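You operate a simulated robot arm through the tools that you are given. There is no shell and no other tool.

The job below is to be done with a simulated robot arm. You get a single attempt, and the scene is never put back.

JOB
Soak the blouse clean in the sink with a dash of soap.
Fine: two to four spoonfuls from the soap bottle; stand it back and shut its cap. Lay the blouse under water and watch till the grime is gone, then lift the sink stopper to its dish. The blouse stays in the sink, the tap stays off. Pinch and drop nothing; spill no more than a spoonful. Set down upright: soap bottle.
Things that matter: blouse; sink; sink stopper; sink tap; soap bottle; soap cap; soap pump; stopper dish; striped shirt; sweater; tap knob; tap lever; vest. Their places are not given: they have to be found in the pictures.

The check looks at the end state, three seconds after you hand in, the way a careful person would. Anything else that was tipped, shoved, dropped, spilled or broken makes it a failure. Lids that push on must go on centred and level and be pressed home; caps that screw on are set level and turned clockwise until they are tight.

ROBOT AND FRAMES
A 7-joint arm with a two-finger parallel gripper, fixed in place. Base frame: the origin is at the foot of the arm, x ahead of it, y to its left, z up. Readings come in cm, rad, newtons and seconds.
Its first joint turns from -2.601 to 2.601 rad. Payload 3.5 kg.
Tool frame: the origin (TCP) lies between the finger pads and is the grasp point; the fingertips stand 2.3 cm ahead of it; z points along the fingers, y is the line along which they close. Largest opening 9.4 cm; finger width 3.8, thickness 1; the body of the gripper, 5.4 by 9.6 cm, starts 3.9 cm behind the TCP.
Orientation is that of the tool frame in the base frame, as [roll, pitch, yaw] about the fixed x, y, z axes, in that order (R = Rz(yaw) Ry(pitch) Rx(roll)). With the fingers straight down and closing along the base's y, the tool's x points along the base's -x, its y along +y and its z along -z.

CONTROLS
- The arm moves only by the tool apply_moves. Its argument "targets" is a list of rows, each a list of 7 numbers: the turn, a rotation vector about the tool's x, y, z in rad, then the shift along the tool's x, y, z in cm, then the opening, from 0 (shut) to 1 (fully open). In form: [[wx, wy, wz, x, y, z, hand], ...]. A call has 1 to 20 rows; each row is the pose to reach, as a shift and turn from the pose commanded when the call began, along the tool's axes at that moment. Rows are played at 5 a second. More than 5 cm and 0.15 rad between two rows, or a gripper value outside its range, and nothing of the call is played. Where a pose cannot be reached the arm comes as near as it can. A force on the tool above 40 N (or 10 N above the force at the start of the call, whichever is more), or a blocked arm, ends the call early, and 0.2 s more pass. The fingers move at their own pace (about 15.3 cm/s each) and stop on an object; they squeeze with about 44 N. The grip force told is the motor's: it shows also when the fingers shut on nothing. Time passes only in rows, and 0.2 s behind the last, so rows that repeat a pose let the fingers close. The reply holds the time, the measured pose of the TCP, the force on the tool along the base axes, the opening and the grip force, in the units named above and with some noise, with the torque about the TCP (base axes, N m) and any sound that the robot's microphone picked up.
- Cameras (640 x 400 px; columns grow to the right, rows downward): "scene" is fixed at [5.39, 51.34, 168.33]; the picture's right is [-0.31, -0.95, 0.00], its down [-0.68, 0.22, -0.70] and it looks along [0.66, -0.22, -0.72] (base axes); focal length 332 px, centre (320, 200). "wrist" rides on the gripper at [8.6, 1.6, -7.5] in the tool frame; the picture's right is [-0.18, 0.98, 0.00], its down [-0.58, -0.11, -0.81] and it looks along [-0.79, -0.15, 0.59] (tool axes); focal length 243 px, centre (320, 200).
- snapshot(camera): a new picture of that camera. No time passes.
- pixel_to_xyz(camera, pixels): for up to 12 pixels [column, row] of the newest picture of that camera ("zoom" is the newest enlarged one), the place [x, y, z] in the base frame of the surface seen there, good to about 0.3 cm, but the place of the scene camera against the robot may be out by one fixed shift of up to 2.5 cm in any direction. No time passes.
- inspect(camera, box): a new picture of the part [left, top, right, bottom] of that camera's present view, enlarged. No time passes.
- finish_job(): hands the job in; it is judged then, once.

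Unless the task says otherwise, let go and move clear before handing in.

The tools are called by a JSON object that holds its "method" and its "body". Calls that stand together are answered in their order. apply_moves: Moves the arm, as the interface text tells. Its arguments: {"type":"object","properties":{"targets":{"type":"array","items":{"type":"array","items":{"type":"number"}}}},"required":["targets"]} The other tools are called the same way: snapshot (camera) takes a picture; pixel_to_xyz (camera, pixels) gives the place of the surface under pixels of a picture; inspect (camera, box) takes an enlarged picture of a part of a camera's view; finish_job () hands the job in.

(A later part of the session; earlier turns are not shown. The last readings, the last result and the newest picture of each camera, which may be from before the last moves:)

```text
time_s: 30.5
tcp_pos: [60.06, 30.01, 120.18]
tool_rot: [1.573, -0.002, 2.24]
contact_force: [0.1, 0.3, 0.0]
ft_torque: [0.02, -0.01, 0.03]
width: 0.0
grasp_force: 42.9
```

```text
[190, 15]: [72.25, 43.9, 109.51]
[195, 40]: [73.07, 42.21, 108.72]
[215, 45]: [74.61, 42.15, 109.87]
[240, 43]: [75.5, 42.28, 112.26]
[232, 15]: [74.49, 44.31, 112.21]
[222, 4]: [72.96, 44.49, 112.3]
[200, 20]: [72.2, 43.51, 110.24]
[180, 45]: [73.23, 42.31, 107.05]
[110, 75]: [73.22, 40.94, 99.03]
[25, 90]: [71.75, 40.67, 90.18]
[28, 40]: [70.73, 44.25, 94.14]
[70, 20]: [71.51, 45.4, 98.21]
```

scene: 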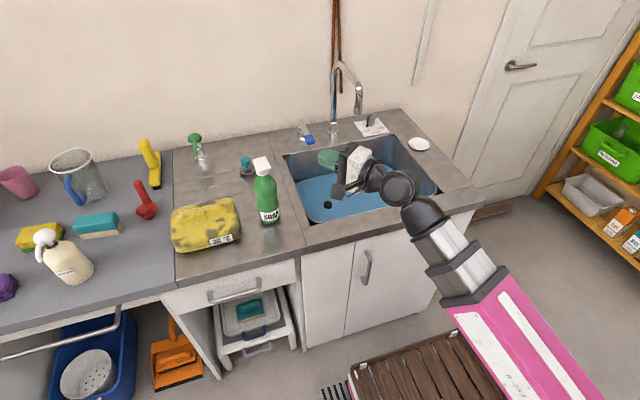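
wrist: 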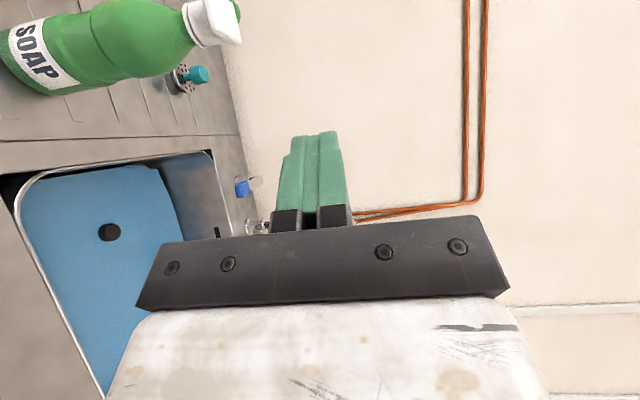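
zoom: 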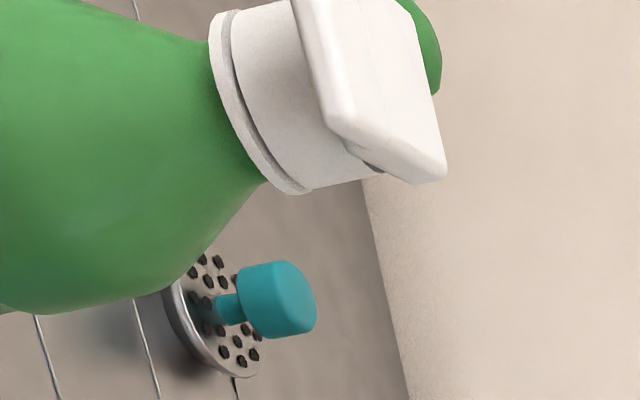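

Cap front is at x≈72.2, lid top z≈112.3, and the scene offset is about (+0.3,+1.4,+1.35). I'll turn the blade to point along +x and place it in front of and just below the tab, still ~5 cm short of it.

{"method": "apply_moves", "body": {"targets": [[0, -0.057, 0, 0.856, -1.07, 0.932, 0], [0, -0.114, 0, 1.712, -2.14, 1.864, 0], [0, -0.171, 0, 2.568, -3.21, 2.796, 0], [0, -0.228, 0, 3.424, -4.28, 3.728, 0], [0, -0.285, 0, 4.28, -5.35, 4.66, 0], [0, -0.342, 0, 5.136, -6.42, 5.592, 0], [0, -0.399, 0, 5.99, -7.49, 6.524, 0], [0, -0.456, 0, 6.848, -8.56, 7.456, 0], [0, -0.513, 0, 7.7, -9.63, 8.388, 0], [0, -0.57, 0, 8.56, -10.7, 9.32, 0], [0, -0.57, 0, 8.56, -10.7, 9.32, 0]]}}

{"method": "snapshot", "body": {"camera": "wrist"}}

{"method": "snapshot", "body": {"camera": "scene"}}

```text
time_s: 32.9
tcp_pos: [62.02, 42.66, 109.46]
tool_rot: [1.573, 0.0, 1.671]
contact_force: [1.2, 0.6, 0.2]
ft_torque: [0.02, 0.02, -0.01]
width: 0.0
grasp_force: 42.0
```

```text
taken
```

wrist: 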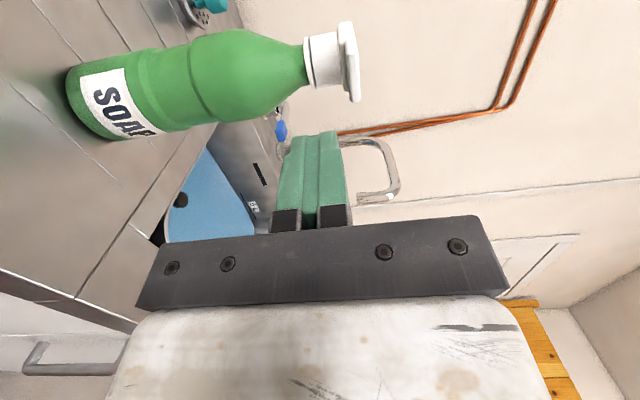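

```text
taken
```

scene: 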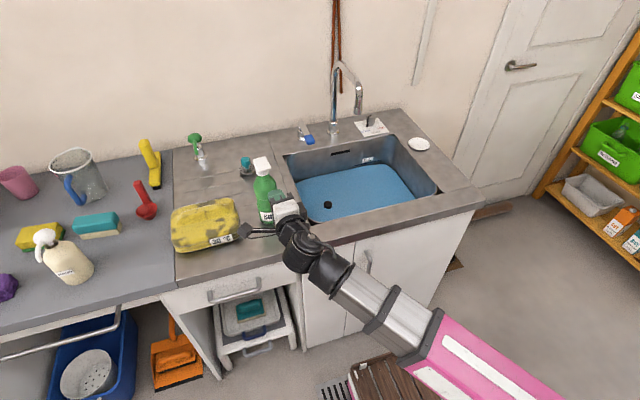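

I have a side view of the cap at (340,65). I'll enlarge it to find the tab underside height.

{"method": "inspect", "body": {"camera": "wrist", "box": [270, 0, 400, 150]}}

{"method": "pixel_to_xyz", "body": {"camera": "wrist", "pixels": [[345, 85], [350, 97], [356, 97], [350, 40], [346, 60], [325, 60], [335, 80], [347, 90], [312, 60], [325, 86], [355, 60], [340, 85]]}}

```text
2.67 times, centred on (335, 75) of wrist
```

zoom: 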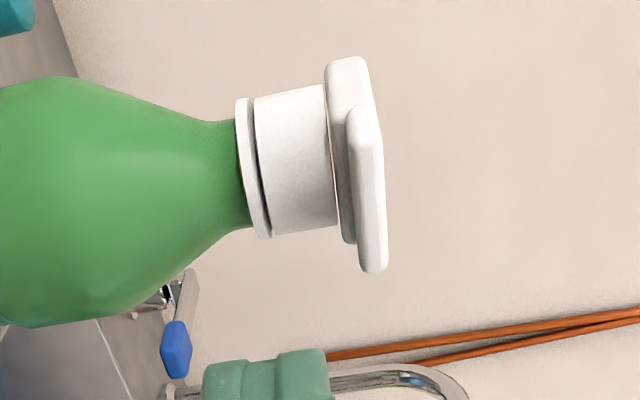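

```text
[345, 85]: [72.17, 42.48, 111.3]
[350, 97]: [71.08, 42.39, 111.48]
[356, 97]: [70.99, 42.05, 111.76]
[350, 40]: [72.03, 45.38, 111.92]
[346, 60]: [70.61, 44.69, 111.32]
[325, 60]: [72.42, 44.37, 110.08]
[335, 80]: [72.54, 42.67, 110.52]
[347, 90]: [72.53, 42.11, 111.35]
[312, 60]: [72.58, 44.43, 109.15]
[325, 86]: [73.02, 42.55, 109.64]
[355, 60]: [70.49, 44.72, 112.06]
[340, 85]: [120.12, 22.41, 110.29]
```

The tab spans x≈70.5–72, y≈42–44.8, underside z≈111.35. I need the blade's top surface height relative to the TCP, so I'll measure points on the fingers.

{"method": "pixel_to_xyz", "body": {"camera": "wrist", "pixels": [[330, 136], [300, 136], [340, 150], [345, 180], [315, 140], [322, 133], [295, 150], [283, 190], [350, 195], [335, 140]]}}

{"method": "inspect", "body": {"camera": "wrist", "box": [260, 115, 370, 240]}}

```text
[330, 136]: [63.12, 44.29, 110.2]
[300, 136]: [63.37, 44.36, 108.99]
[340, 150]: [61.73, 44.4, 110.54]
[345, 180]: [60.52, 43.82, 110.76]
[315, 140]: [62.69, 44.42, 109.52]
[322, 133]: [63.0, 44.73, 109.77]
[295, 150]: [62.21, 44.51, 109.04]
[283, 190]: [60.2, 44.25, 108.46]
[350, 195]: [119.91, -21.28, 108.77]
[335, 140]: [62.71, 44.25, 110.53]
```

```text
3.20 times, centred on (315, 178) of wrist
```

zoom: 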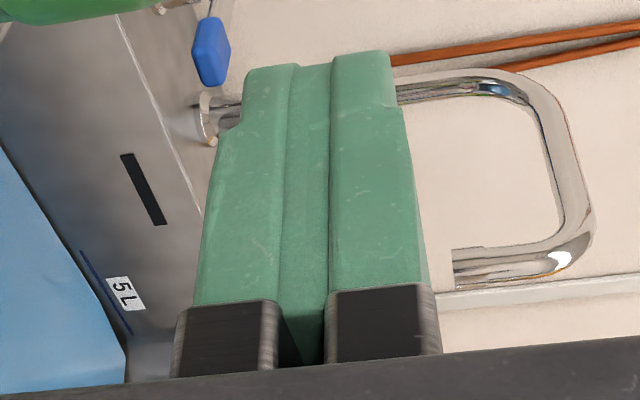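

Blade top is about 1.1 cm above the TCP at the tip. I'll slide it forward under the tab (TCP z ≈109.9, tip to x≈71.7), slowly, then check the picture.

{"method": "apply_moves", "body": {"targets": [[0, 0, 0, -0.05, 0.3, 1.5, 0], [0, 0, 0, -0.08, 0.4, 3, 0], [0, 0, 0, -0.1, 0.4, 4.5, 0], [0, 0, 0, -0.12, 0.4, 5.5, 0], [0, 0, 0, -0.14, 0.4, 6.3, 0], [0, 0, 0, -0.15, 0.4, 6.9, 0], [0, 0, 0, -0.15, 0.4, 7.3, 0], [0, 0, 0, -0.15, 0.4, 7.3, 0]]}}

{"method": "snapshot", "body": {"camera": "wrist"}}

{"method": "inspect", "body": {"camera": "wrist", "box": [240, 60, 440, 240]}}

{"method": "inspect", "body": {"camera": "scene", "box": [230, 140, 310, 220]}}

```text
time_s: 34.7
tcp_pos: [69.38, 43.15, 109.78]
tool_rot: [1.573, 0.0, 1.671]
contact_force: [0.6, 0.2, 0.5]
ft_torque: [-0.01, 0.04, 0.01]
width: 0.02
grasp_force: 42.7
```

```text
taken
```

wrist: 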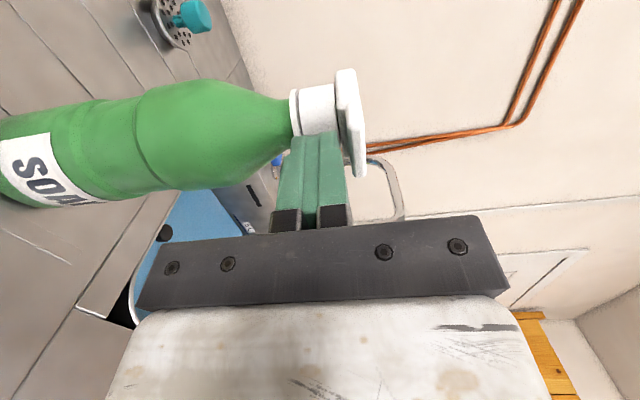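

```text
2.22 times, centred on (340, 150) of wrist
```

zoom: 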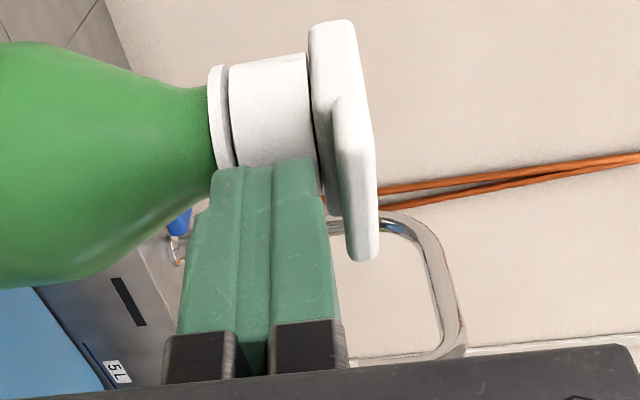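

```text
5.00 times, centred on (270, 180) of scene
```

zoom: 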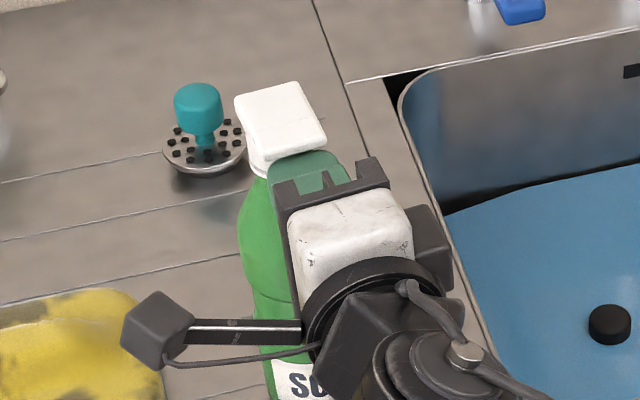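

The blade sits right below the tab (scene zoom shows it in front under the lid), with no force. I'll lift slowly by 1 cm and watch the force.

{"method": "apply_moves", "body": {"targets": [[0, 0, 0, 0, 0.15, 0, 0], [0, 0, 0, 0, 0.3, 0, 0], [0, 0, 0, 0, 0.45, 0, 0], [0, 0, 0, 0, 0.6, 0, 0]]}}

{"method": "inspect", "body": {"camera": "wrist", "box": [240, 60, 440, 240]}}

```text
time_s: 35.7
tcp_pos: [69.54, 43.29, 110.46]
tool_rot: [1.573, 0.0, 1.671]
contact_force: [-0.8, 0.2, -0.6]
ft_torque: [0.01, -0.03, -0.02]
width: 0.01
grasp_force: 42.5
```

```text
2.22 times, centred on (340, 150) of wrist
```

zoom: 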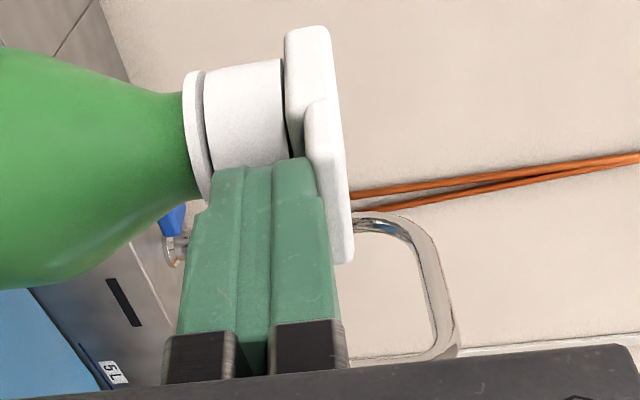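

The blade now touches or nearly touches the tab underside (zoom col ~325). I'll continue to lift in small steps.

{"method": "apply_moves", "body": {"targets": [[0, 0, 0, 0, 0.12, 0, 0], [0, 0, 0, 0, 0.24, 0, 0], [0, 0, 0, 0, 0.36, 0, 0]]}}

{"method": "inspect", "body": {"camera": "wrist", "box": [240, 60, 440, 240]}}

```text
time_s: 36.5
tcp_pos: [69.32, 43.13, 110.84]
tool_rot: [1.573, 0.0, 1.673]
contact_force: [0.2, -0.4, 0.5]
ft_torque: [0.02, 0.0, -0.03]
width: 0.02
grasp_force: 42.8
```

```text
2.22 times, centred on (340, 150) of wrist
```

zoom: 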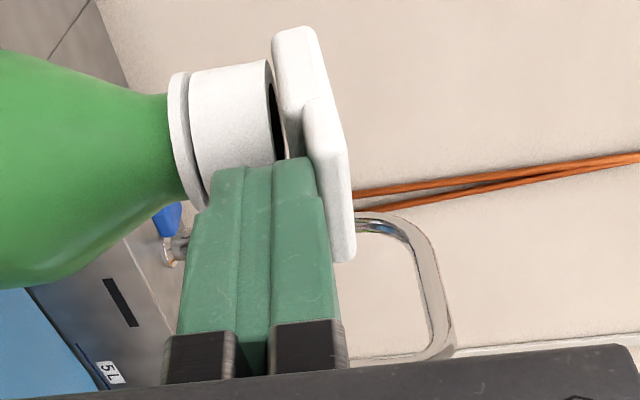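

The lid is hinging open (dark gap at zoom 275,110) with almost no force. I'll lift further by 2.5 cm in small steps.

{"method": "apply_moves", "body": {"targets": [[0, 0, 0, 0, 0.3, 0, 0], [0, 0, 0, 0, 0.6, 0, 0], [0, 0, 0, 0, 0.9, 0, 0], [0, 0, 0, 0, 1.2, 0, 0], [0, 0, 0, 0, 1.5, 0, 0], [0, 0, 0, 0, 1.8, 0, 0], [0, 0, 0, 0, 2.1, 0, 0], [0, 0, 0, 0, 2.4, 0, 0]]}}

{"method": "snapshot", "body": {"camera": "wrist"}}

{"method": "inspect", "body": {"camera": "wrist", "box": [220, 40, 440, 240]}}

{"method": "inspect", "body": {"camera": "scene", "box": [230, 130, 310, 220]}}

```text
time_s: 38.3
tcp_pos: [69.39, 43.08, 113.18]
tool_rot: [1.572, 0.002, 1.671]
contact_force: [0.1, 0.3, 0.2]
ft_torque: [-0.02, 0.01, 0.01]
width: 0.01
grasp_force: 42.0
```

```text
taken
```

wrist: 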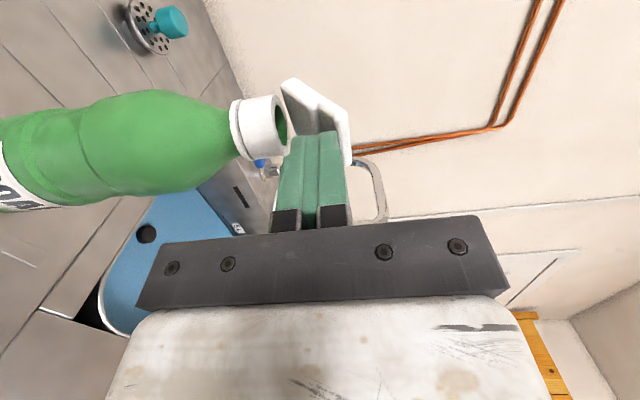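

```text
2.00 times, centred on (330, 140) of wrist
```

zoom: 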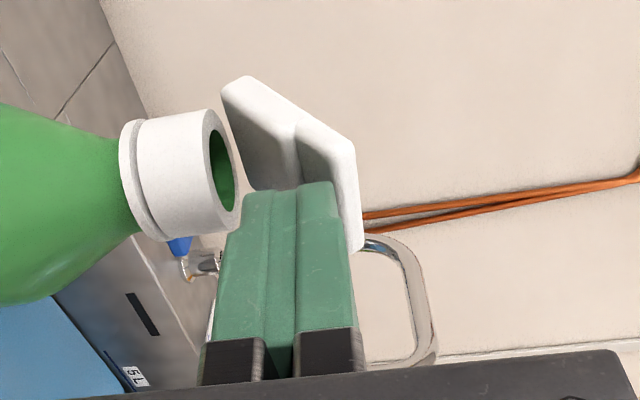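

```text
4.44 times, centred on (270, 175) of scene
```

zoom: 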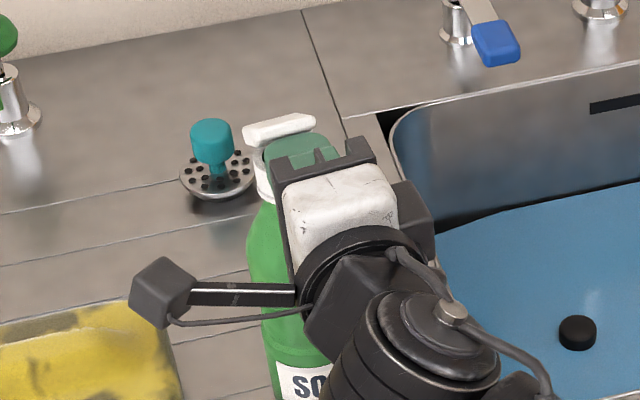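

The lid is now open about 45°, exposing the round mouth (zoom 220,165). I'll raise a bit more and push forward to swing the lid past vertical.

{"method": "apply_moves", "body": {"targets": [[0, 0, 0, 0, 0.4, 0.2, 0], [0, 0, 0, 0, 0.8, 0.4, 0], [0, 0, 0, 0, 1.2, 0.7, 0], [0, 0, 0, 0, 1.4, 1.1, 0], [0, 0, 0, 0, 1.5, 1.5, 0], [0, 0, 0, 0, 1.5, 1.9, 0], [0, 0, 0, 0, 1.5, 2.3, 0], [0, 0, 0, 0, 1.5, 2.7, 0]]}}

{"method": "inspect", "body": {"camera": "wrist", "box": [180, 20, 420, 240]}}

{"method": "inspect", "body": {"camera": "scene", "box": [230, 130, 310, 220]}}

```text
time_s: 40.1
tcp_pos: [72.0, 43.46, 114.66]
tool_rot: [1.572, 0.001, 1.672]
contact_force: [-0.9, 0.5, -0.5]
ft_torque: [-0.07, 0.04, 0.01]
width: 0.02
grasp_force: 42.5
```

```text
1.82 times, centred on (300, 130) of wrist
```

zoom: 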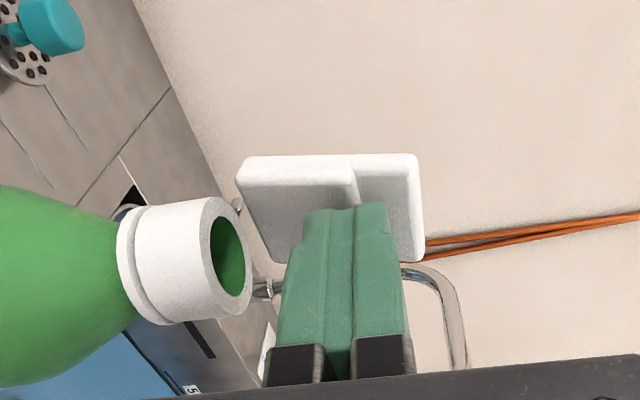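

```text
4.44 times, centred on (270, 175) of scene
```

zoom: 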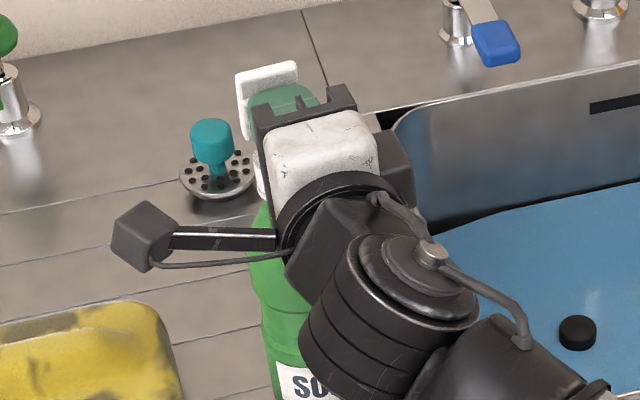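

The lid stands nearly vertical now. I'll push forward another ~1.2 cm gently and check for a stop or any bottle motion.

{"method": "apply_moves", "body": {"targets": [[0, 0, 0, 0, 0, 0.25, 0], [0, 0, 0, 0, 0, 0.5, 0], [0, 0, 0, 0, 0, 0.75, 0], [0, 0, 0, 0, 0, 1.0, 0], [0, 0, 0, 0, 0, 1.2, 0]]}}

{"method": "inspect", "body": {"camera": "wrist", "box": [180, 20, 420, 240]}}

{"method": "inspect", "body": {"camera": "scene", "box": [230, 130, 310, 220]}}

```text
time_s: 41.3
tcp_pos: [73.2, 43.58, 114.68]
tool_rot: [1.575, 0.0, 1.673]
contact_force: [-0.5, 0.3, 0.1]
ft_torque: [-0.01, -0.01, -0.01]
width: 0.0
grasp_force: 42.2
```

```text
1.82 times, centred on (300, 130) of wrist
```

zoom: 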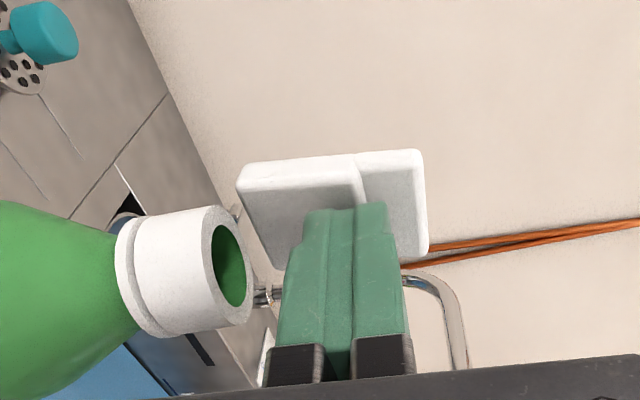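

```text
4.44 times, centred on (270, 175) of scene
```

zoom: 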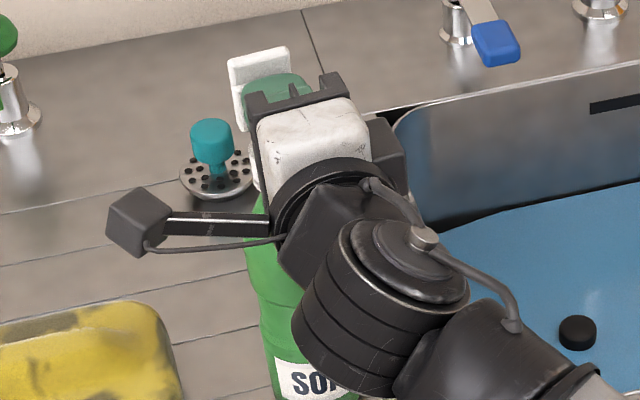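

The lid moves on without force and the bottle label stays put (zoom 300,380). I'll push another centimetre.

{"method": "apply_moves", "body": {"targets": [[0, 0, 0, 0, 0, 0.25, 0], [0, 0, 0, 0, 0, 0.5, 0], [0, 0, 0, 0, 0, 0.75, 0], [0, 0, 0, 0, 0, 1.0, 0]]}}

{"method": "inspect", "body": {"camera": "wrist", "box": [180, 20, 420, 240]}}

{"method": "inspect", "body": {"camera": "scene", "box": [230, 130, 310, 220]}}

```text
time_s: 42.3
tcp_pos: [74.32, 43.57, 114.73]
tool_rot: [1.571, -0.002, 1.673]
contact_force: [-0.8, -0.1, 0.1]
ft_torque: [-0.02, 0.0, -0.05]
width: 0.02
grasp_force: 42.4
```

```text
1.82 times, centred on (300, 130) of wrist
```

zoom: 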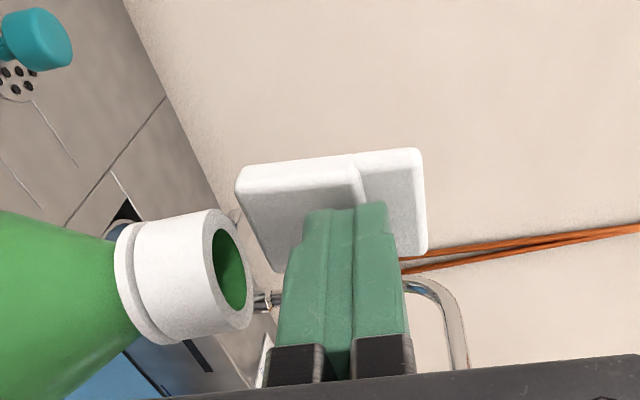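

```text
4.44 times, centred on (270, 175) of scene
```

zoom: 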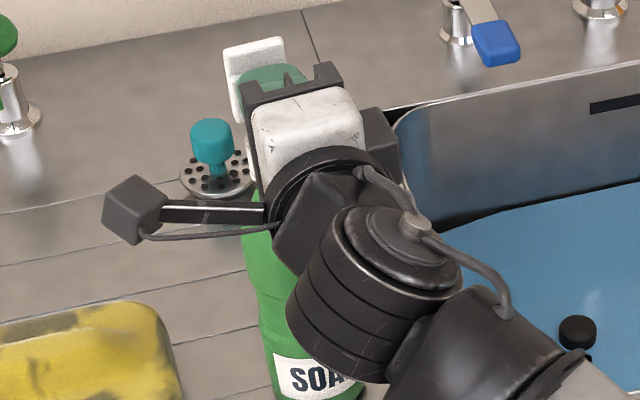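

The collar stays fixed relative to the blade between the last views while the tool advanced 2 cm, so the lid is at its stop and the bottle is leaning with the push. I'll back off slowly to let it settle upright.

{"method": "apply_moves", "body": {"targets": [[0, 0, 0, 0, 0, -0.15, 0], [0, 0, 0, 0, 0, -0.3, 0], [0, 0, 0, 0, 0, -0.45, 0], [0, 0, 0, 0, 0, -0.6, 0], [0, 0, 0, 0, 0, -0.75, 0], [0, 0, 0, 0, 0, -0.9, 0], [0, 0, 0, 0, 0, -1.05, 0], [0, 0, 0, 0, 0, -1.2, 0], [0, 0, 0, 0, 0, -1.35, 0], [0, 0, 0, 0, 0, -1.5, 0], [0, 0, 0, 0, 0, -1.65, 0], [0, 0, 0, 0, 0, -1.8, 0], [0, 0, 0, 0, 0, -1.95, 0], [0, 0, 0, 0, 0, -2.1, 0], [0, 0, 0, 0, 0, -2.25, 0], [0, 0, 0, 0, 0, -2.4, 0], [0, 0, 0, 0, 0, -2.6, 0]]}}

{"method": "inspect", "body": {"camera": "wrist", "box": [180, 20, 420, 240]}}

{"method": "inspect", "body": {"camera": "scene", "box": [230, 130, 310, 220]}}

```text
time_s: 45.9
tcp_pos: [71.7, 43.49, 114.45]
tool_rot: [1.572, -0.001, 1.673]
contact_force: [0.4, 0.5, 0.8]
ft_torque: [-0.01, 0.02, -0.04]
width: 0.0
grasp_force: 41.6
```

```text
1.82 times, centred on (300, 130) of wrist
```

zoom: 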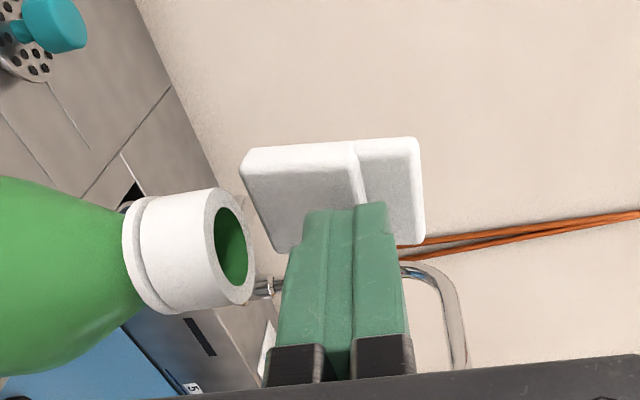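

```text
4.44 times, centred on (270, 175) of scene
```

zoom: 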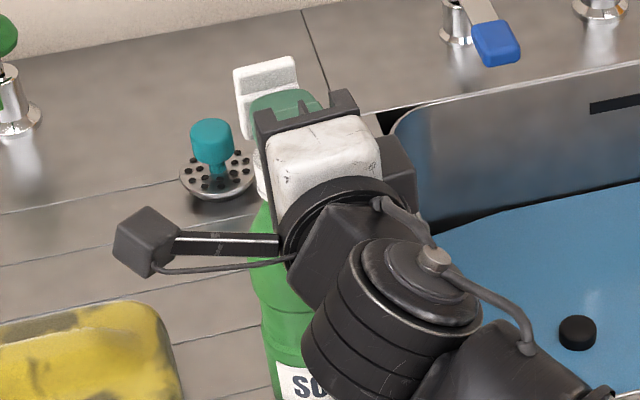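

The bottle settled back and the lid stands open. I'll retreat 8 cm to see the bottle clearly.

{"method": "apply_moves", "body": {"targets": [[0, 0, 0, 0, 0, -0.5, 0], [0, 0, 0, 0, 0, -1.5, 0], [0, 0, 0, 0, 0, -3, 0], [0, 0, 0, 0, 0, -5, 0], [0, 0, 0, 0, 0, -7, 0], [0, 0, 0, 0, 0, -9, 0], [0, 0, 0, 0, 0, -9, 0]]}}

{"method": "snapshot", "body": {"camera": "wrist"}}

{"method": "inspect", "body": {"camera": "scene", "box": [220, 130, 310, 240]}}

{"method": "inspect", "body": {"camera": "wrist", "box": [60, 0, 420, 230]}}

```text
time_s: 47.5
tcp_pos: [62.69, 42.62, 114.58]
tool_rot: [1.573, 0.004, 1.672]
contact_force: [0.0, 0.2, 0.4]
ft_torque: [0.01, 0.02, -0.02]
width: 0.02
grasp_force: 42.4
```

```text
taken
```

wrist: 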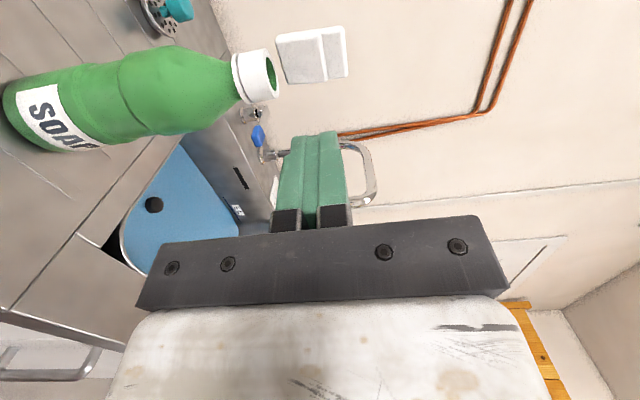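

```text
3.64 times, centred on (265, 185) of scene
```

zoom: 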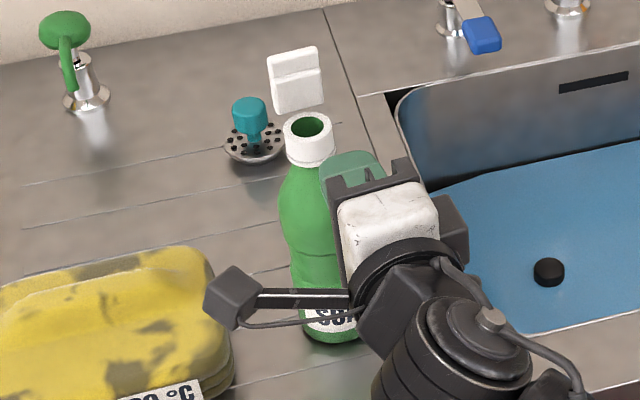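

```text
1.74 times, centred on (240, 115) of wrist
```

zoom: 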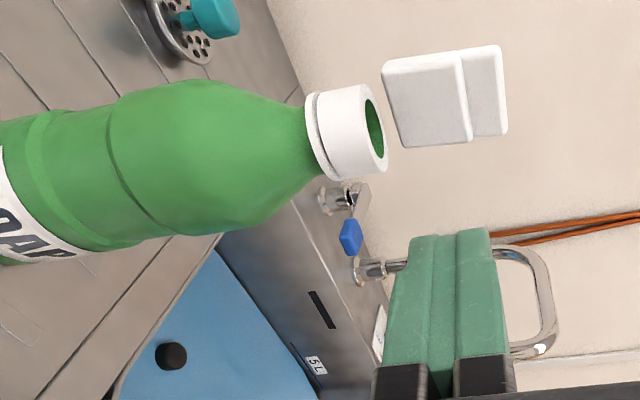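

The bottle stands upright with the lid open behind the mouth. Now I'll measure the bottle body to plan a side grasp.

{"method": "pixel_to_xyz", "body": {"camera": "wrist", "pixels": [[120, 75], [130, 100], [110, 65], [150, 130], [160, 52], [180, 90], [40, 140], [12, 95], [60, 80], [270, 80], [300, 60], [340, 50]]}}

{"method": "pixel_to_xyz", "body": {"camera": "scene", "pixels": [[260, 190], [263, 200], [261, 213], [262, 222], [268, 222], [264, 180], [259, 183], [263, 164], [260, 150], [303, 208], [265, 205], [270, 178]]}}

```text
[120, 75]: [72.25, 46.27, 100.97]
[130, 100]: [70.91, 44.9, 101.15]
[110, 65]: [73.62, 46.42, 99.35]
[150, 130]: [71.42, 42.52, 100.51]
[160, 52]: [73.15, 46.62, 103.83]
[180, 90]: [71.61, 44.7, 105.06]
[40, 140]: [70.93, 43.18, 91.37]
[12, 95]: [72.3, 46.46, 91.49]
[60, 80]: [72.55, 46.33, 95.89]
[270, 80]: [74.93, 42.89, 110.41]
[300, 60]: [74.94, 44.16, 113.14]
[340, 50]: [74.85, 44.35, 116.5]
```

```text
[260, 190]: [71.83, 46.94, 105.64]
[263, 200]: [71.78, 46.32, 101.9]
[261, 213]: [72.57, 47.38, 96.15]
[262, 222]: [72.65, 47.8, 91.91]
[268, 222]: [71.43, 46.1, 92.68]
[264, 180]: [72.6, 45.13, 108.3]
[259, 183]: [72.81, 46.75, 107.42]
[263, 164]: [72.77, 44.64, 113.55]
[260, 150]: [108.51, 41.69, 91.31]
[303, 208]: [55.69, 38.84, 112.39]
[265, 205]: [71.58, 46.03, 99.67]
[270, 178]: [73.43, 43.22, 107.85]
```

The body is about 6 cm across, centred near (73.6, 43.7). I'll roll the tool another 90° (camera on top), opening the fingers, for a horizontal side grasp.

{"method": "apply_moves", "body": {"targets": [[0, 0, 0.14, 0, 0, -0.5, 0.5], [0, 0, 0.28, 0, 0, -1, 1], [0, 0, 0.42, 0, 0, -1, 1], [0, 0, 0.56, 0, 0, -1, 1], [0, 0, 0.7, 0, 0, -1, 1], [0, 0, 0.84, 0, 0, -1, 1], [0, 0, 0.98, 0, 0, -1, 1], [0, 0, 1.12, 0, 0, -1, 1], [0, 0, 1.26, 0, 0, -1, 1], [0, 0, 1.4, 0, 0, -1, 1], [0, 0, 1.5, 0, 0, -1, 1], [0, 0, 1.5708, 0, 0, -1, 1], [0, 0, 1.5708, 0, 0, -1, 1]]}}

{"method": "snapshot", "body": {"camera": "wrist"}}

{"method": "snapshot", "body": {"camera": "scene"}}

```text
time_s: 50.3
tcp_pos: [69.47, 25.94, 113.72]
tool_rot: [1.215, -1.5, 2.275]
contact_force: [1.0, 0.3, -0.6]
ft_torque: [0.01, -0.01, 0.0]
width: 9.4
grasp_force: 0.0
out of reach, approached as far as the arm can: row 4, 5, 6, 7, 8, 9, 10, 11, 12, 13
```

```text
taken
```

wrist: 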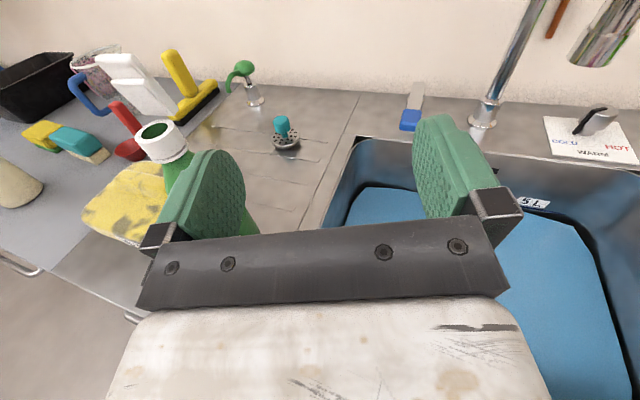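

```text
taken
```

scene: 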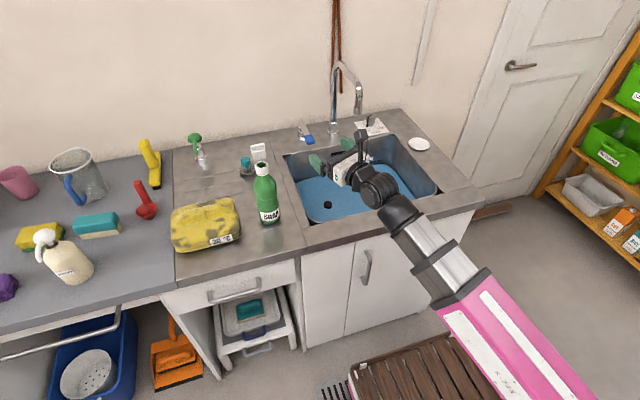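

The roll forced the arm to shift to (69.5,25.9), but nothing was touched and the bottle stands (scene 265,190). The tool now points along its radial direction with the camera on top, which suits a radial side approach at about 30° heading; I'll go to a pre-grasp point 12 cm short of the bottle at z≈101.

{"method": "apply_moves", "body": {"targets": [[0.02, -0.003, 0.008, -1.3, -1.5, -1.2, 1], [0.04, -0.006, 0.016, -2.6, -3.0, -2.0, 1], [0.06, -0.009, 0.024, -4.0, -4.6, -2.5, 1], [0.08, -0.012, 0.032, -5.4, -6.2, -2.5, 1], [0.1, -0.015, 0.04, -6.8, -7.8, -2.4, 1], [0.12, -0.018, 0.048, -8.2, -9.4, -2.3, 1], [0.14, -0.021, 0.056, -9.6, -11.0, -2.2, 1], [0.16, -0.024, 0.064, -10.8, -12.5, -2.12, 1], [0.18, -0.025, 0.067, -11.78, -13.88, -2.12, 1], [0.18, -0.025, 0.067, -11.78, -13.88, -2.12, 1]]}}

{"method": "snapshot", "body": {"camera": "wrist"}}

{"method": "snapshot", "body": {"camera": "scene"}}

```text
time_s: 52.5
tcp_pos: [63.1, 37.49, 101.22]
tool_rot: [-3.118, -1.563, 0.503]
contact_force: [0.1, -0.2, 0.4]
ft_torque: [-0.04, 0.02, 0.0]
width: 9.41
grasp_force: 0.0
```

```text
taken
```

wrist: 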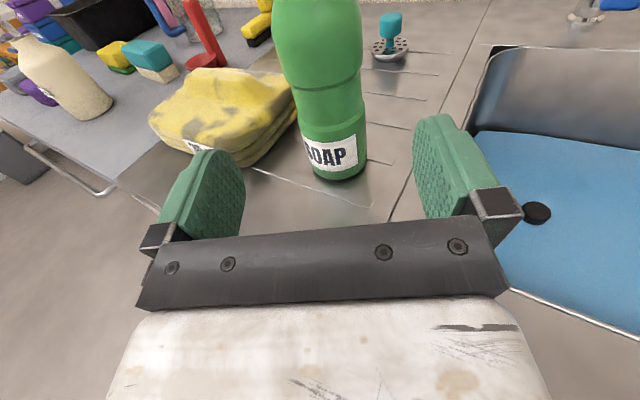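

```text
taken
```

scene: 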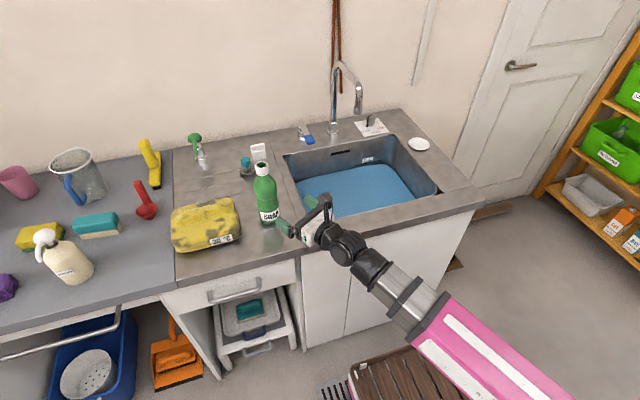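

The tool is now aligned horizontally in front of the bottle (wrist 335,100). I'll measure the bottle's surface points to centre the grasp.

{"method": "pixel_to_xyz", "body": {"camera": "wrist", "pixels": [[330, 60], [300, 60], [360, 60], [330, 100], [303, 100], [360, 100], [340, 175], [310, 165], [365, 165], [320, 20], [285, 20], [358, 20]]}}

{"method": "inspect", "body": {"camera": "wrist", "box": [220, 0, 460, 240]}}

```text
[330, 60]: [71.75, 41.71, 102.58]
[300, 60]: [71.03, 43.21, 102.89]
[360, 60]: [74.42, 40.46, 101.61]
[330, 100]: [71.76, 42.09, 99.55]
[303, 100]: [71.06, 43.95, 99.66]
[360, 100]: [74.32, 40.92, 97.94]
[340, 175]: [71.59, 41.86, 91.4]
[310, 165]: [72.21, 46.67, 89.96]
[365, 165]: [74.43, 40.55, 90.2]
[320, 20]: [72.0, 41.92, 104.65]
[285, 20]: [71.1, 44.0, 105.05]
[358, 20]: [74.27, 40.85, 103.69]
```

```text
1.67 times, centred on (340, 120) of wrist
```

zoom: 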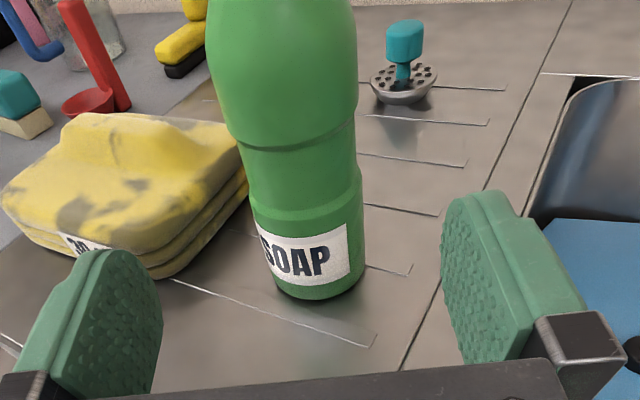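

Circle fit puts the bottle axis at about (73.85, 43.5) with radius 3. The lateral error is only 0.2 cm; I'll lower to z≈98.7 (the waist) and move 12.1 cm forward with open fingers.

{"method": "apply_moves", "body": {"targets": [[0, 0, 0, -1.3, 0.1, 1.5, 1], [0, 0, 0, -2.5, 0.2, 3.5, 1], [0, 0, 0, -2.5, 0.2, 5.5, 1], [0, 0, 0, -2.5, 0.2, 7.5, 1], [0, 0, 0, -2.5, 0.2, 9, 1], [0, 0, 0, -2.5, 0.2, 10.3, 1], [0, 0, 0, -2.5, 0.2, 11.3, 1], [0, 0, 0, -2.5, 0.2, 12.1, 1], [0, 0, 0, -2.5, 0.2, 12.1, 1]]}}

{"method": "snapshot", "body": {"camera": "wrist"}}

{"method": "snapshot", "body": {"camera": "scene"}}

```text
time_s: 54.5
tcp_pos: [73.57, 43.67, 98.76]
tool_rot: [-3.121, -1.563, 0.506]
contact_force: [-0.2, -0.6, 0.5]
ft_torque: [0.01, 0.03, -0.04]
width: 9.41
grasp_force: 0.1
```

```text
taken
```

wrist: 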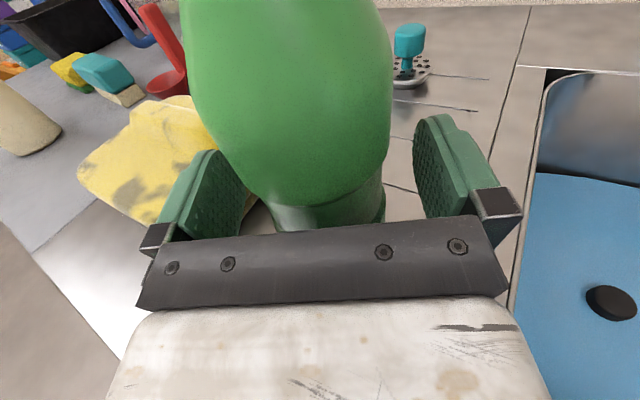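

```text
taken
```

scene: 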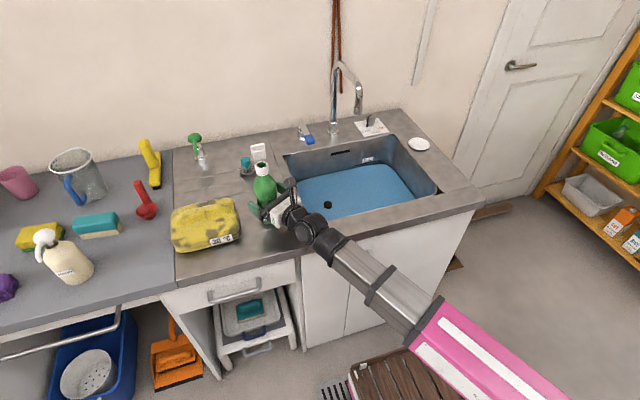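

The bottle is between the fingers. I'll close gradually and watch the grip force and width so I don't squeeze harder than needed.

{"method": "apply_moves", "body": {"targets": [[0, 0, 0, 0, 0, 0, 0.85], [0, 0, 0, 0, 0, 0, 0.75], [0, 0, 0, 0, 0, 0, 0.7], [0, 0, 0, 0, 0, 0, 0.66], [0, 0, 0, 0, 0, 0, 0.64], [0, 0, 0, 0, 0, 0, 0.64]]}}

```text
time_s: 55.9
tcp_pos: [73.52, 43.57, 98.63]
tool_rot: [-3.119, -1.563, 0.504]
contact_force: [-0.3, 0.0, 0.3]
ft_torque: [0.0, 0.02, -0.02]
width: 6.02
grasp_force: 0.0
```

No contact at 6.0 cm yet. I'll close further in small steps.

{"method": "apply_moves", "body": {"targets": [[0, 0, 0, 0, 0, 0, 0.62], [0, 0, 0, 0, 0, 0, 0.61], [0, 0, 0, 0, 0, 0, 0.6], [0, 0, 0, 0, 0, 0, 0.6]]}}

```text
time_s: 56.9
tcp_pos: [73.5, 43.61, 98.7]
tool_rot: [-3.118, -1.56, 0.503]
contact_force: [-0.8, 0.1, 0.1]
ft_torque: [0.0, 0.05, -0.02]
width: 5.74
grasp_force: 44.4
```

The bottle is gripped at 5.74 cm width. I'll lift it 5 cm straight up and read the weight.

{"method": "apply_moves", "body": {"targets": [[0, 0, 0, 0.5, 0, 0, 0.6], [0, 0, 0, 1.5, 0, 0, 0.6], [0, 0, 0, 2.5, 0, 0, 0.6], [0, 0, 0, 3.5, 0, 0, 0.6], [0, 0, 0, 4.5, 0, 0, 0.6], [0, 0, 0, 5, 0, 0, 0.6], [0, 0, 0, 5, 0, 0, 0.6], [0, 0, 0, 5, 0, 0, 0.6]]}}

{"method": "snapshot", "body": {"camera": "scene"}}

{"method": "snapshot", "body": {"camera": "wrist"}}

```text
time_s: 58.7
tcp_pos: [73.53, 43.58, 103.67]
tool_rot: [-3.123, -1.562, 0.509]
contact_force: [0.0, 0.3, -4.3]
ft_torque: [-0.01, 0.0, 0.03]
width: 5.81
grasp_force: 44.1
```

```text
taken
```

scene: 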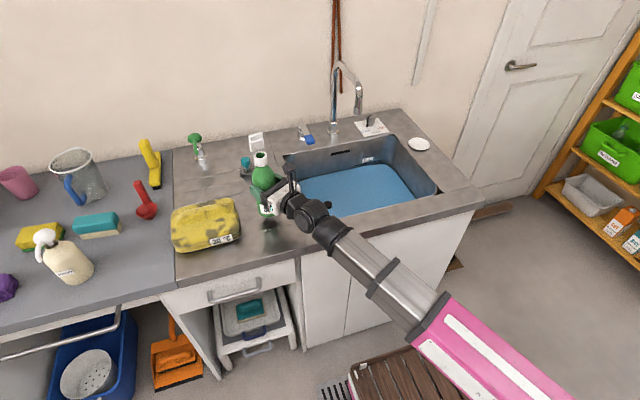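

```text
taken
```

wrist: 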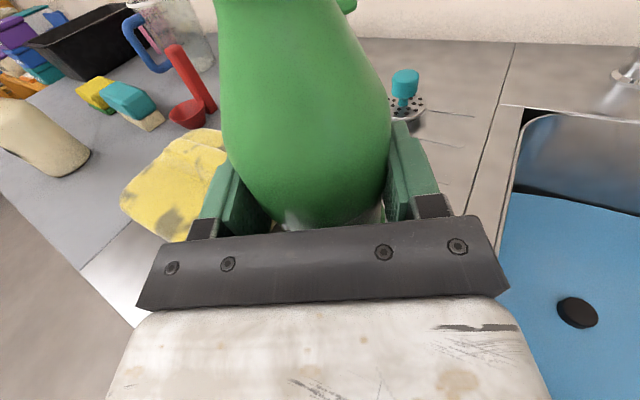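

The load reads about 4.3 N and the bottle hangs upright. I'll carry it over the sink to about (80, 3), turning the heading along with the arm.

{"method": "apply_moves", "body": {"targets": [[-0.029, 0, 0, 0, 2.26, -0.87, 0.6], [-0.057, 0, 0, 0, 4.51, -1.74, 0.6], [-0.086, 0, 0, 0, 6.77, -2.61, 0.6], [-0.115, 0, 0, 0, 9.03, -3.48, 0.6], [-0.143, 0, 0, 0, 11.29, -4.35, 0.6], [-0.172, 0, 0, 0, 13.54, -5.22, 0.6], [-0.2, 0, 0, 0, 15.8, -6.09, 0.6], [-0.229, 0, 0, 0, 18.06, -6.96, 0.6], [-0.258, 0, 0, 0, 20.31, -7.82, 0.6], [-0.286, 0, 0, 0, 22.57, -8.69, 0.6], [-0.315, 0, 0, 0, 24.83, -9.56, 0.6], [-0.344, 0, 0, 0, 27.08, -10.43, 0.6], [-0.372, 0, 0, 0, 29.34, -11.3, 0.6], [-0.401, 0, 0, 0, 31.6, -12.17, 0.6], [-0.43, 0, 0, 0, 33.86, -13.04, 0.6], [-0.458, 0, 0, 0, 36.11, -13.91, 0.6], [-0.487, 0, 0, 0, 38.37, -14.78, 0.6], [-0.487, 0, 0, 0, 38.37, -14.78, 0.6], [-0.487, 0, 0, 0, 38.37, -14.78, 0.6]]}}

{"method": "snapshot", "body": {"camera": "scene"}}

{"method": "snapshot", "body": {"camera": "wrist"}}

```text
time_s: 62.7
tcp_pos: [80.2, 2.7, 103.75]
tool_rot: [2.431, -1.564, 0.761]
contact_force: [0.2, 0.1, -4.1]
ft_torque: [0.01, 0.01, 0.01]
width: 5.8
grasp_force: 44.1
```

```text
taken
```

scene: 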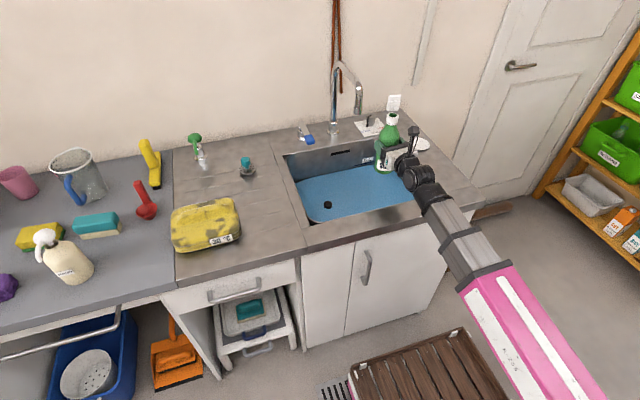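

```text
taken
```

wrist: 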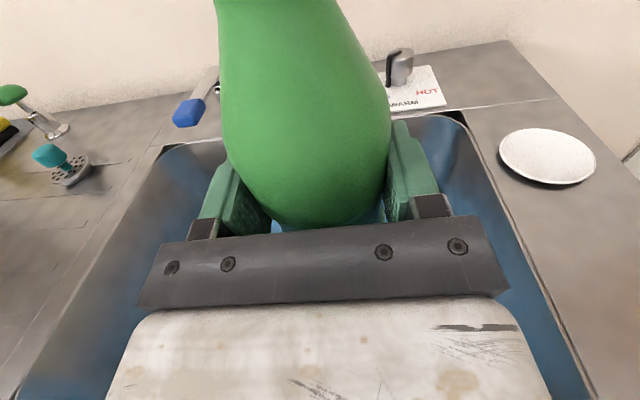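

The bottle hangs over the sink at (80,2.7). I'll look into its mouth to judge the fill, and take a few still readings for a weight baseline.

{"method": "inspect", "body": {"camera": "scene", "box": [360, 80, 430, 190]}}

{"method": "apply_moves", "body": {"targets": [[0, 0, 0, -0.5, 0, 0, 0.6], [0, 0, 0, -1, 0, 0, 0.6], [0, 0, 0, -1.5, 0, 0, 0.6], [0, 0, 0, -2, 0, 0, 0.6], [0, 0, 0, -2, 0, 0, 0.6]]}}

{"method": "apply_moves", "body": {"targets": [[0, 0, 0, 0, 0, 0, 0.6]]}}

{"method": "apply_moves", "body": {"targets": [[0, 0, 0, 0, 0, 0, 0.6]]}}

{"method": "apply_moves", "body": {"targets": [[0, 0, 0, 0, 0, 0, 0.6]]}}

{"method": "apply_moves", "body": {"targets": [[0, 0, 0, 0, 0, 0, 0.6]]}}

{"method": "apply_moves", "body": {"targets": [[0, 0, 0, 0, 0, 0, 0.6]]}}

{"method": "apply_moves", "body": {"targets": [[0, 0, 0, 0, 0, 0, 0.6]]}}

{"method": "apply_moves", "body": {"targets": [[0, 0, 0, 0, 0, 0, 0.6]]}}

{"method": "apply_moves", "body": {"targets": [[0, 0, 0, 0, 0, 0, 0.6]]}}

```text
3.64 times, centred on (395, 135) of scene
```

zoom: 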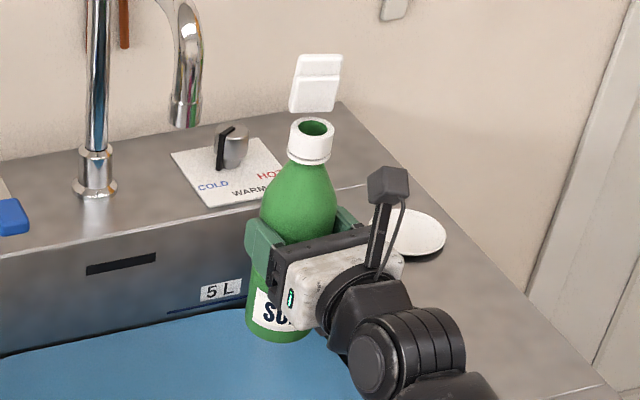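

```text
time_s: 63.9
tcp_pos: [80.05, 2.8, 101.77]
tool_rot: [2.482, -1.564, 0.712]
contact_force: [0.0, 0.4, -3.2]
ft_torque: [-0.02, 0.02, -0.04]
width: 5.8
grasp_force: 44.1
```

```text
time_s: 64.3
tcp_pos: [79.96, 2.79, 101.84]
tool_rot: [2.494, -1.564, 0.696]
contact_force: [0.1, -0.1, -3.3]
ft_torque: [-0.02, 0.01, 0.03]
width: 5.8
grasp_force: 44.2
```

```text
time_s: 64.7
tcp_pos: [80.2, 2.88, 101.8]
tool_rot: [2.494, -1.564, 0.697]
contact_force: [-0.7, 0.3, -4.0]
ft_torque: [0.0, 0.05, 0.02]
width: 5.78
grasp_force: 44.3
```

```text
time_s: 65.1
tcp_pos: [80.28, 2.74, 101.85]
tool_rot: [2.495, -1.561, 0.695]
contact_force: [-0.6, -0.6, -3.6]
ft_torque: [0.01, 0.03, -0.01]
width: 5.8
grasp_force: 44.4
```

```text
time_s: 65.5
tcp_pos: [80.03, 2.91, 101.76]
tool_rot: [2.494, -1.563, 0.698]
contact_force: [-0.3, 0.0, -4.6]
ft_torque: [-0.02, 0.0, -0.01]
width: 5.82
grasp_force: 44.3
```

```text
time_s: 65.9
tcp_pos: [80.03, 2.8, 101.86]
tool_rot: [2.49, -1.563, 0.699]
contact_force: [-0.9, 0.7, -5.1]
ft_torque: [-0.02, 0.01, 0.01]
width: 5.79
grasp_force: 44.8
```

```text
time_s: 66.3
tcp_pos: [80.18, 2.77, 101.82]
tool_rot: [2.488, -1.564, 0.702]
contact_force: [0.4, -0.6, -4.3]
ft_torque: [0.01, 0.04, 0.01]
width: 5.77
grasp_force: 43.9
```

```text
time_s: 66.7
tcp_pos: [80.11, 2.79, 101.8]
tool_rot: [2.493, -1.565, 0.699]
contact_force: [0.3, -1.0, -4.2]
ft_torque: [-0.01, 0.05, 0.01]
width: 5.78
grasp_force: 44.0
```

```text
time_s: 67.1
tcp_pos: [80.13, 2.98, 101.82]
tool_rot: [2.492, -1.563, 0.7]
contact_force: [-0.5, -0.2, -4.3]
ft_torque: [-0.01, 0.01, 0.01]
width: 5.8
grasp_force: 44.0
```

Weight is about 4.1 N (noise ±0.5), too noisy to meter soap finely, so I'll rely on pictures. I'll start tilting the bottle to the left over the sink, first to 55°, and look.

{"method": "apply_moves", "body": {"targets": [[0, 0, -0.12, 0, 0, 0, 0.6], [0, 0, -0.24, 0, 0, 0, 0.6], [0, 0, -0.36, 0, 0, 0, 0.6], [0, 0, -0.48, 0, 0, 0, 0.6], [0, 0, -0.6, 0, 0, 0, 0.6], [0, 0, -0.72, 0, 0, 0, 0.6], [0, 0, -0.84, 0, 0, 0, 0.6], [0, 0, -0.96, 0, 0, 0, 0.6]]}}

{"method": "snapshot", "body": {"camera": "scene"}}

{"method": "snapshot", "body": {"camera": "wrist"}}

{"method": "inspect", "body": {"camera": "scene", "box": [300, 90, 450, 220]}}

```text
time_s: 68.9
tcp_pos: [80.05, 2.95, 101.8]
tool_rot: [1.579, -0.606, 1.604]
contact_force: [-1.0, -0.2, -4.5]
ft_torque: [0.05, 0.03, 0.01]
width: 5.79
grasp_force: 44.0
```

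```text
taken
```

scene: 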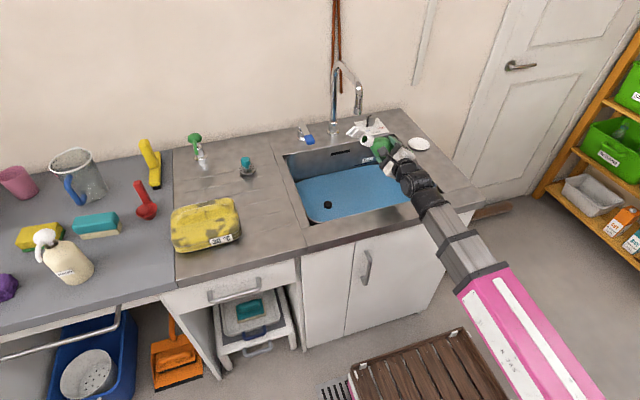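

```text
taken
```

wrist: 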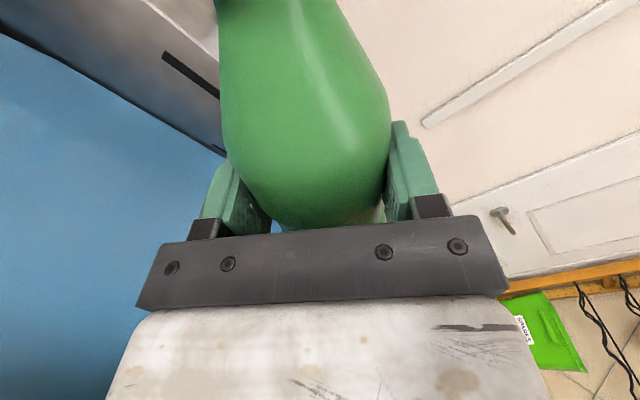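

```text
3.08 times, centred on (375, 155) of scene
```

zoom: 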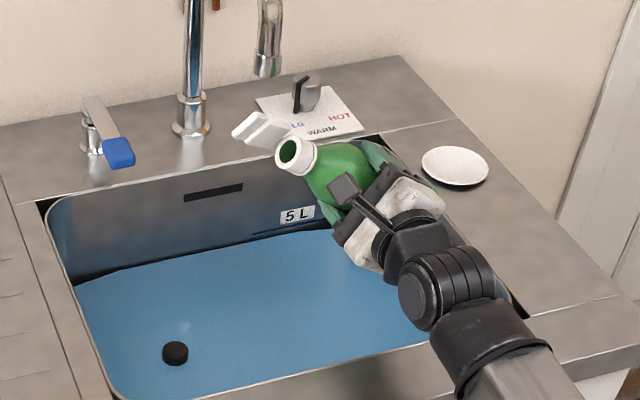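

At 55° nothing flows; the mouth is clearly visible at zoom (290,153) over the water. I'll tilt further in small steps with a look after each.

{"method": "apply_moves", "body": {"targets": [[0, 0, -0.08, 0, 0, 0, 0.6], [0, 0, -0.15, 0, 0, 0, 0.6]]}}

{"method": "inspect", "body": {"camera": "scene", "box": [330, 110, 410, 200]}}

```text
time_s: 69.5
tcp_pos: [80.25, 2.91, 101.7]
tool_rot: [1.579, -0.456, 1.608]
contact_force: [-0.7, -0.7, -4.5]
ft_torque: [0.08, 0.06, 0.02]
width: 5.8
grasp_force: 43.7
```

```text
4.44 times, centred on (370, 155) of scene
```

zoom: 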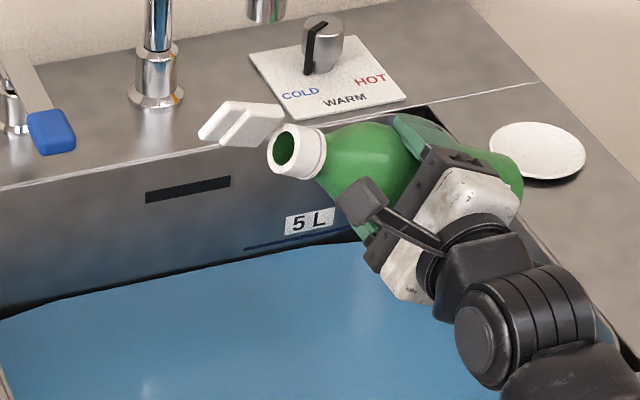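

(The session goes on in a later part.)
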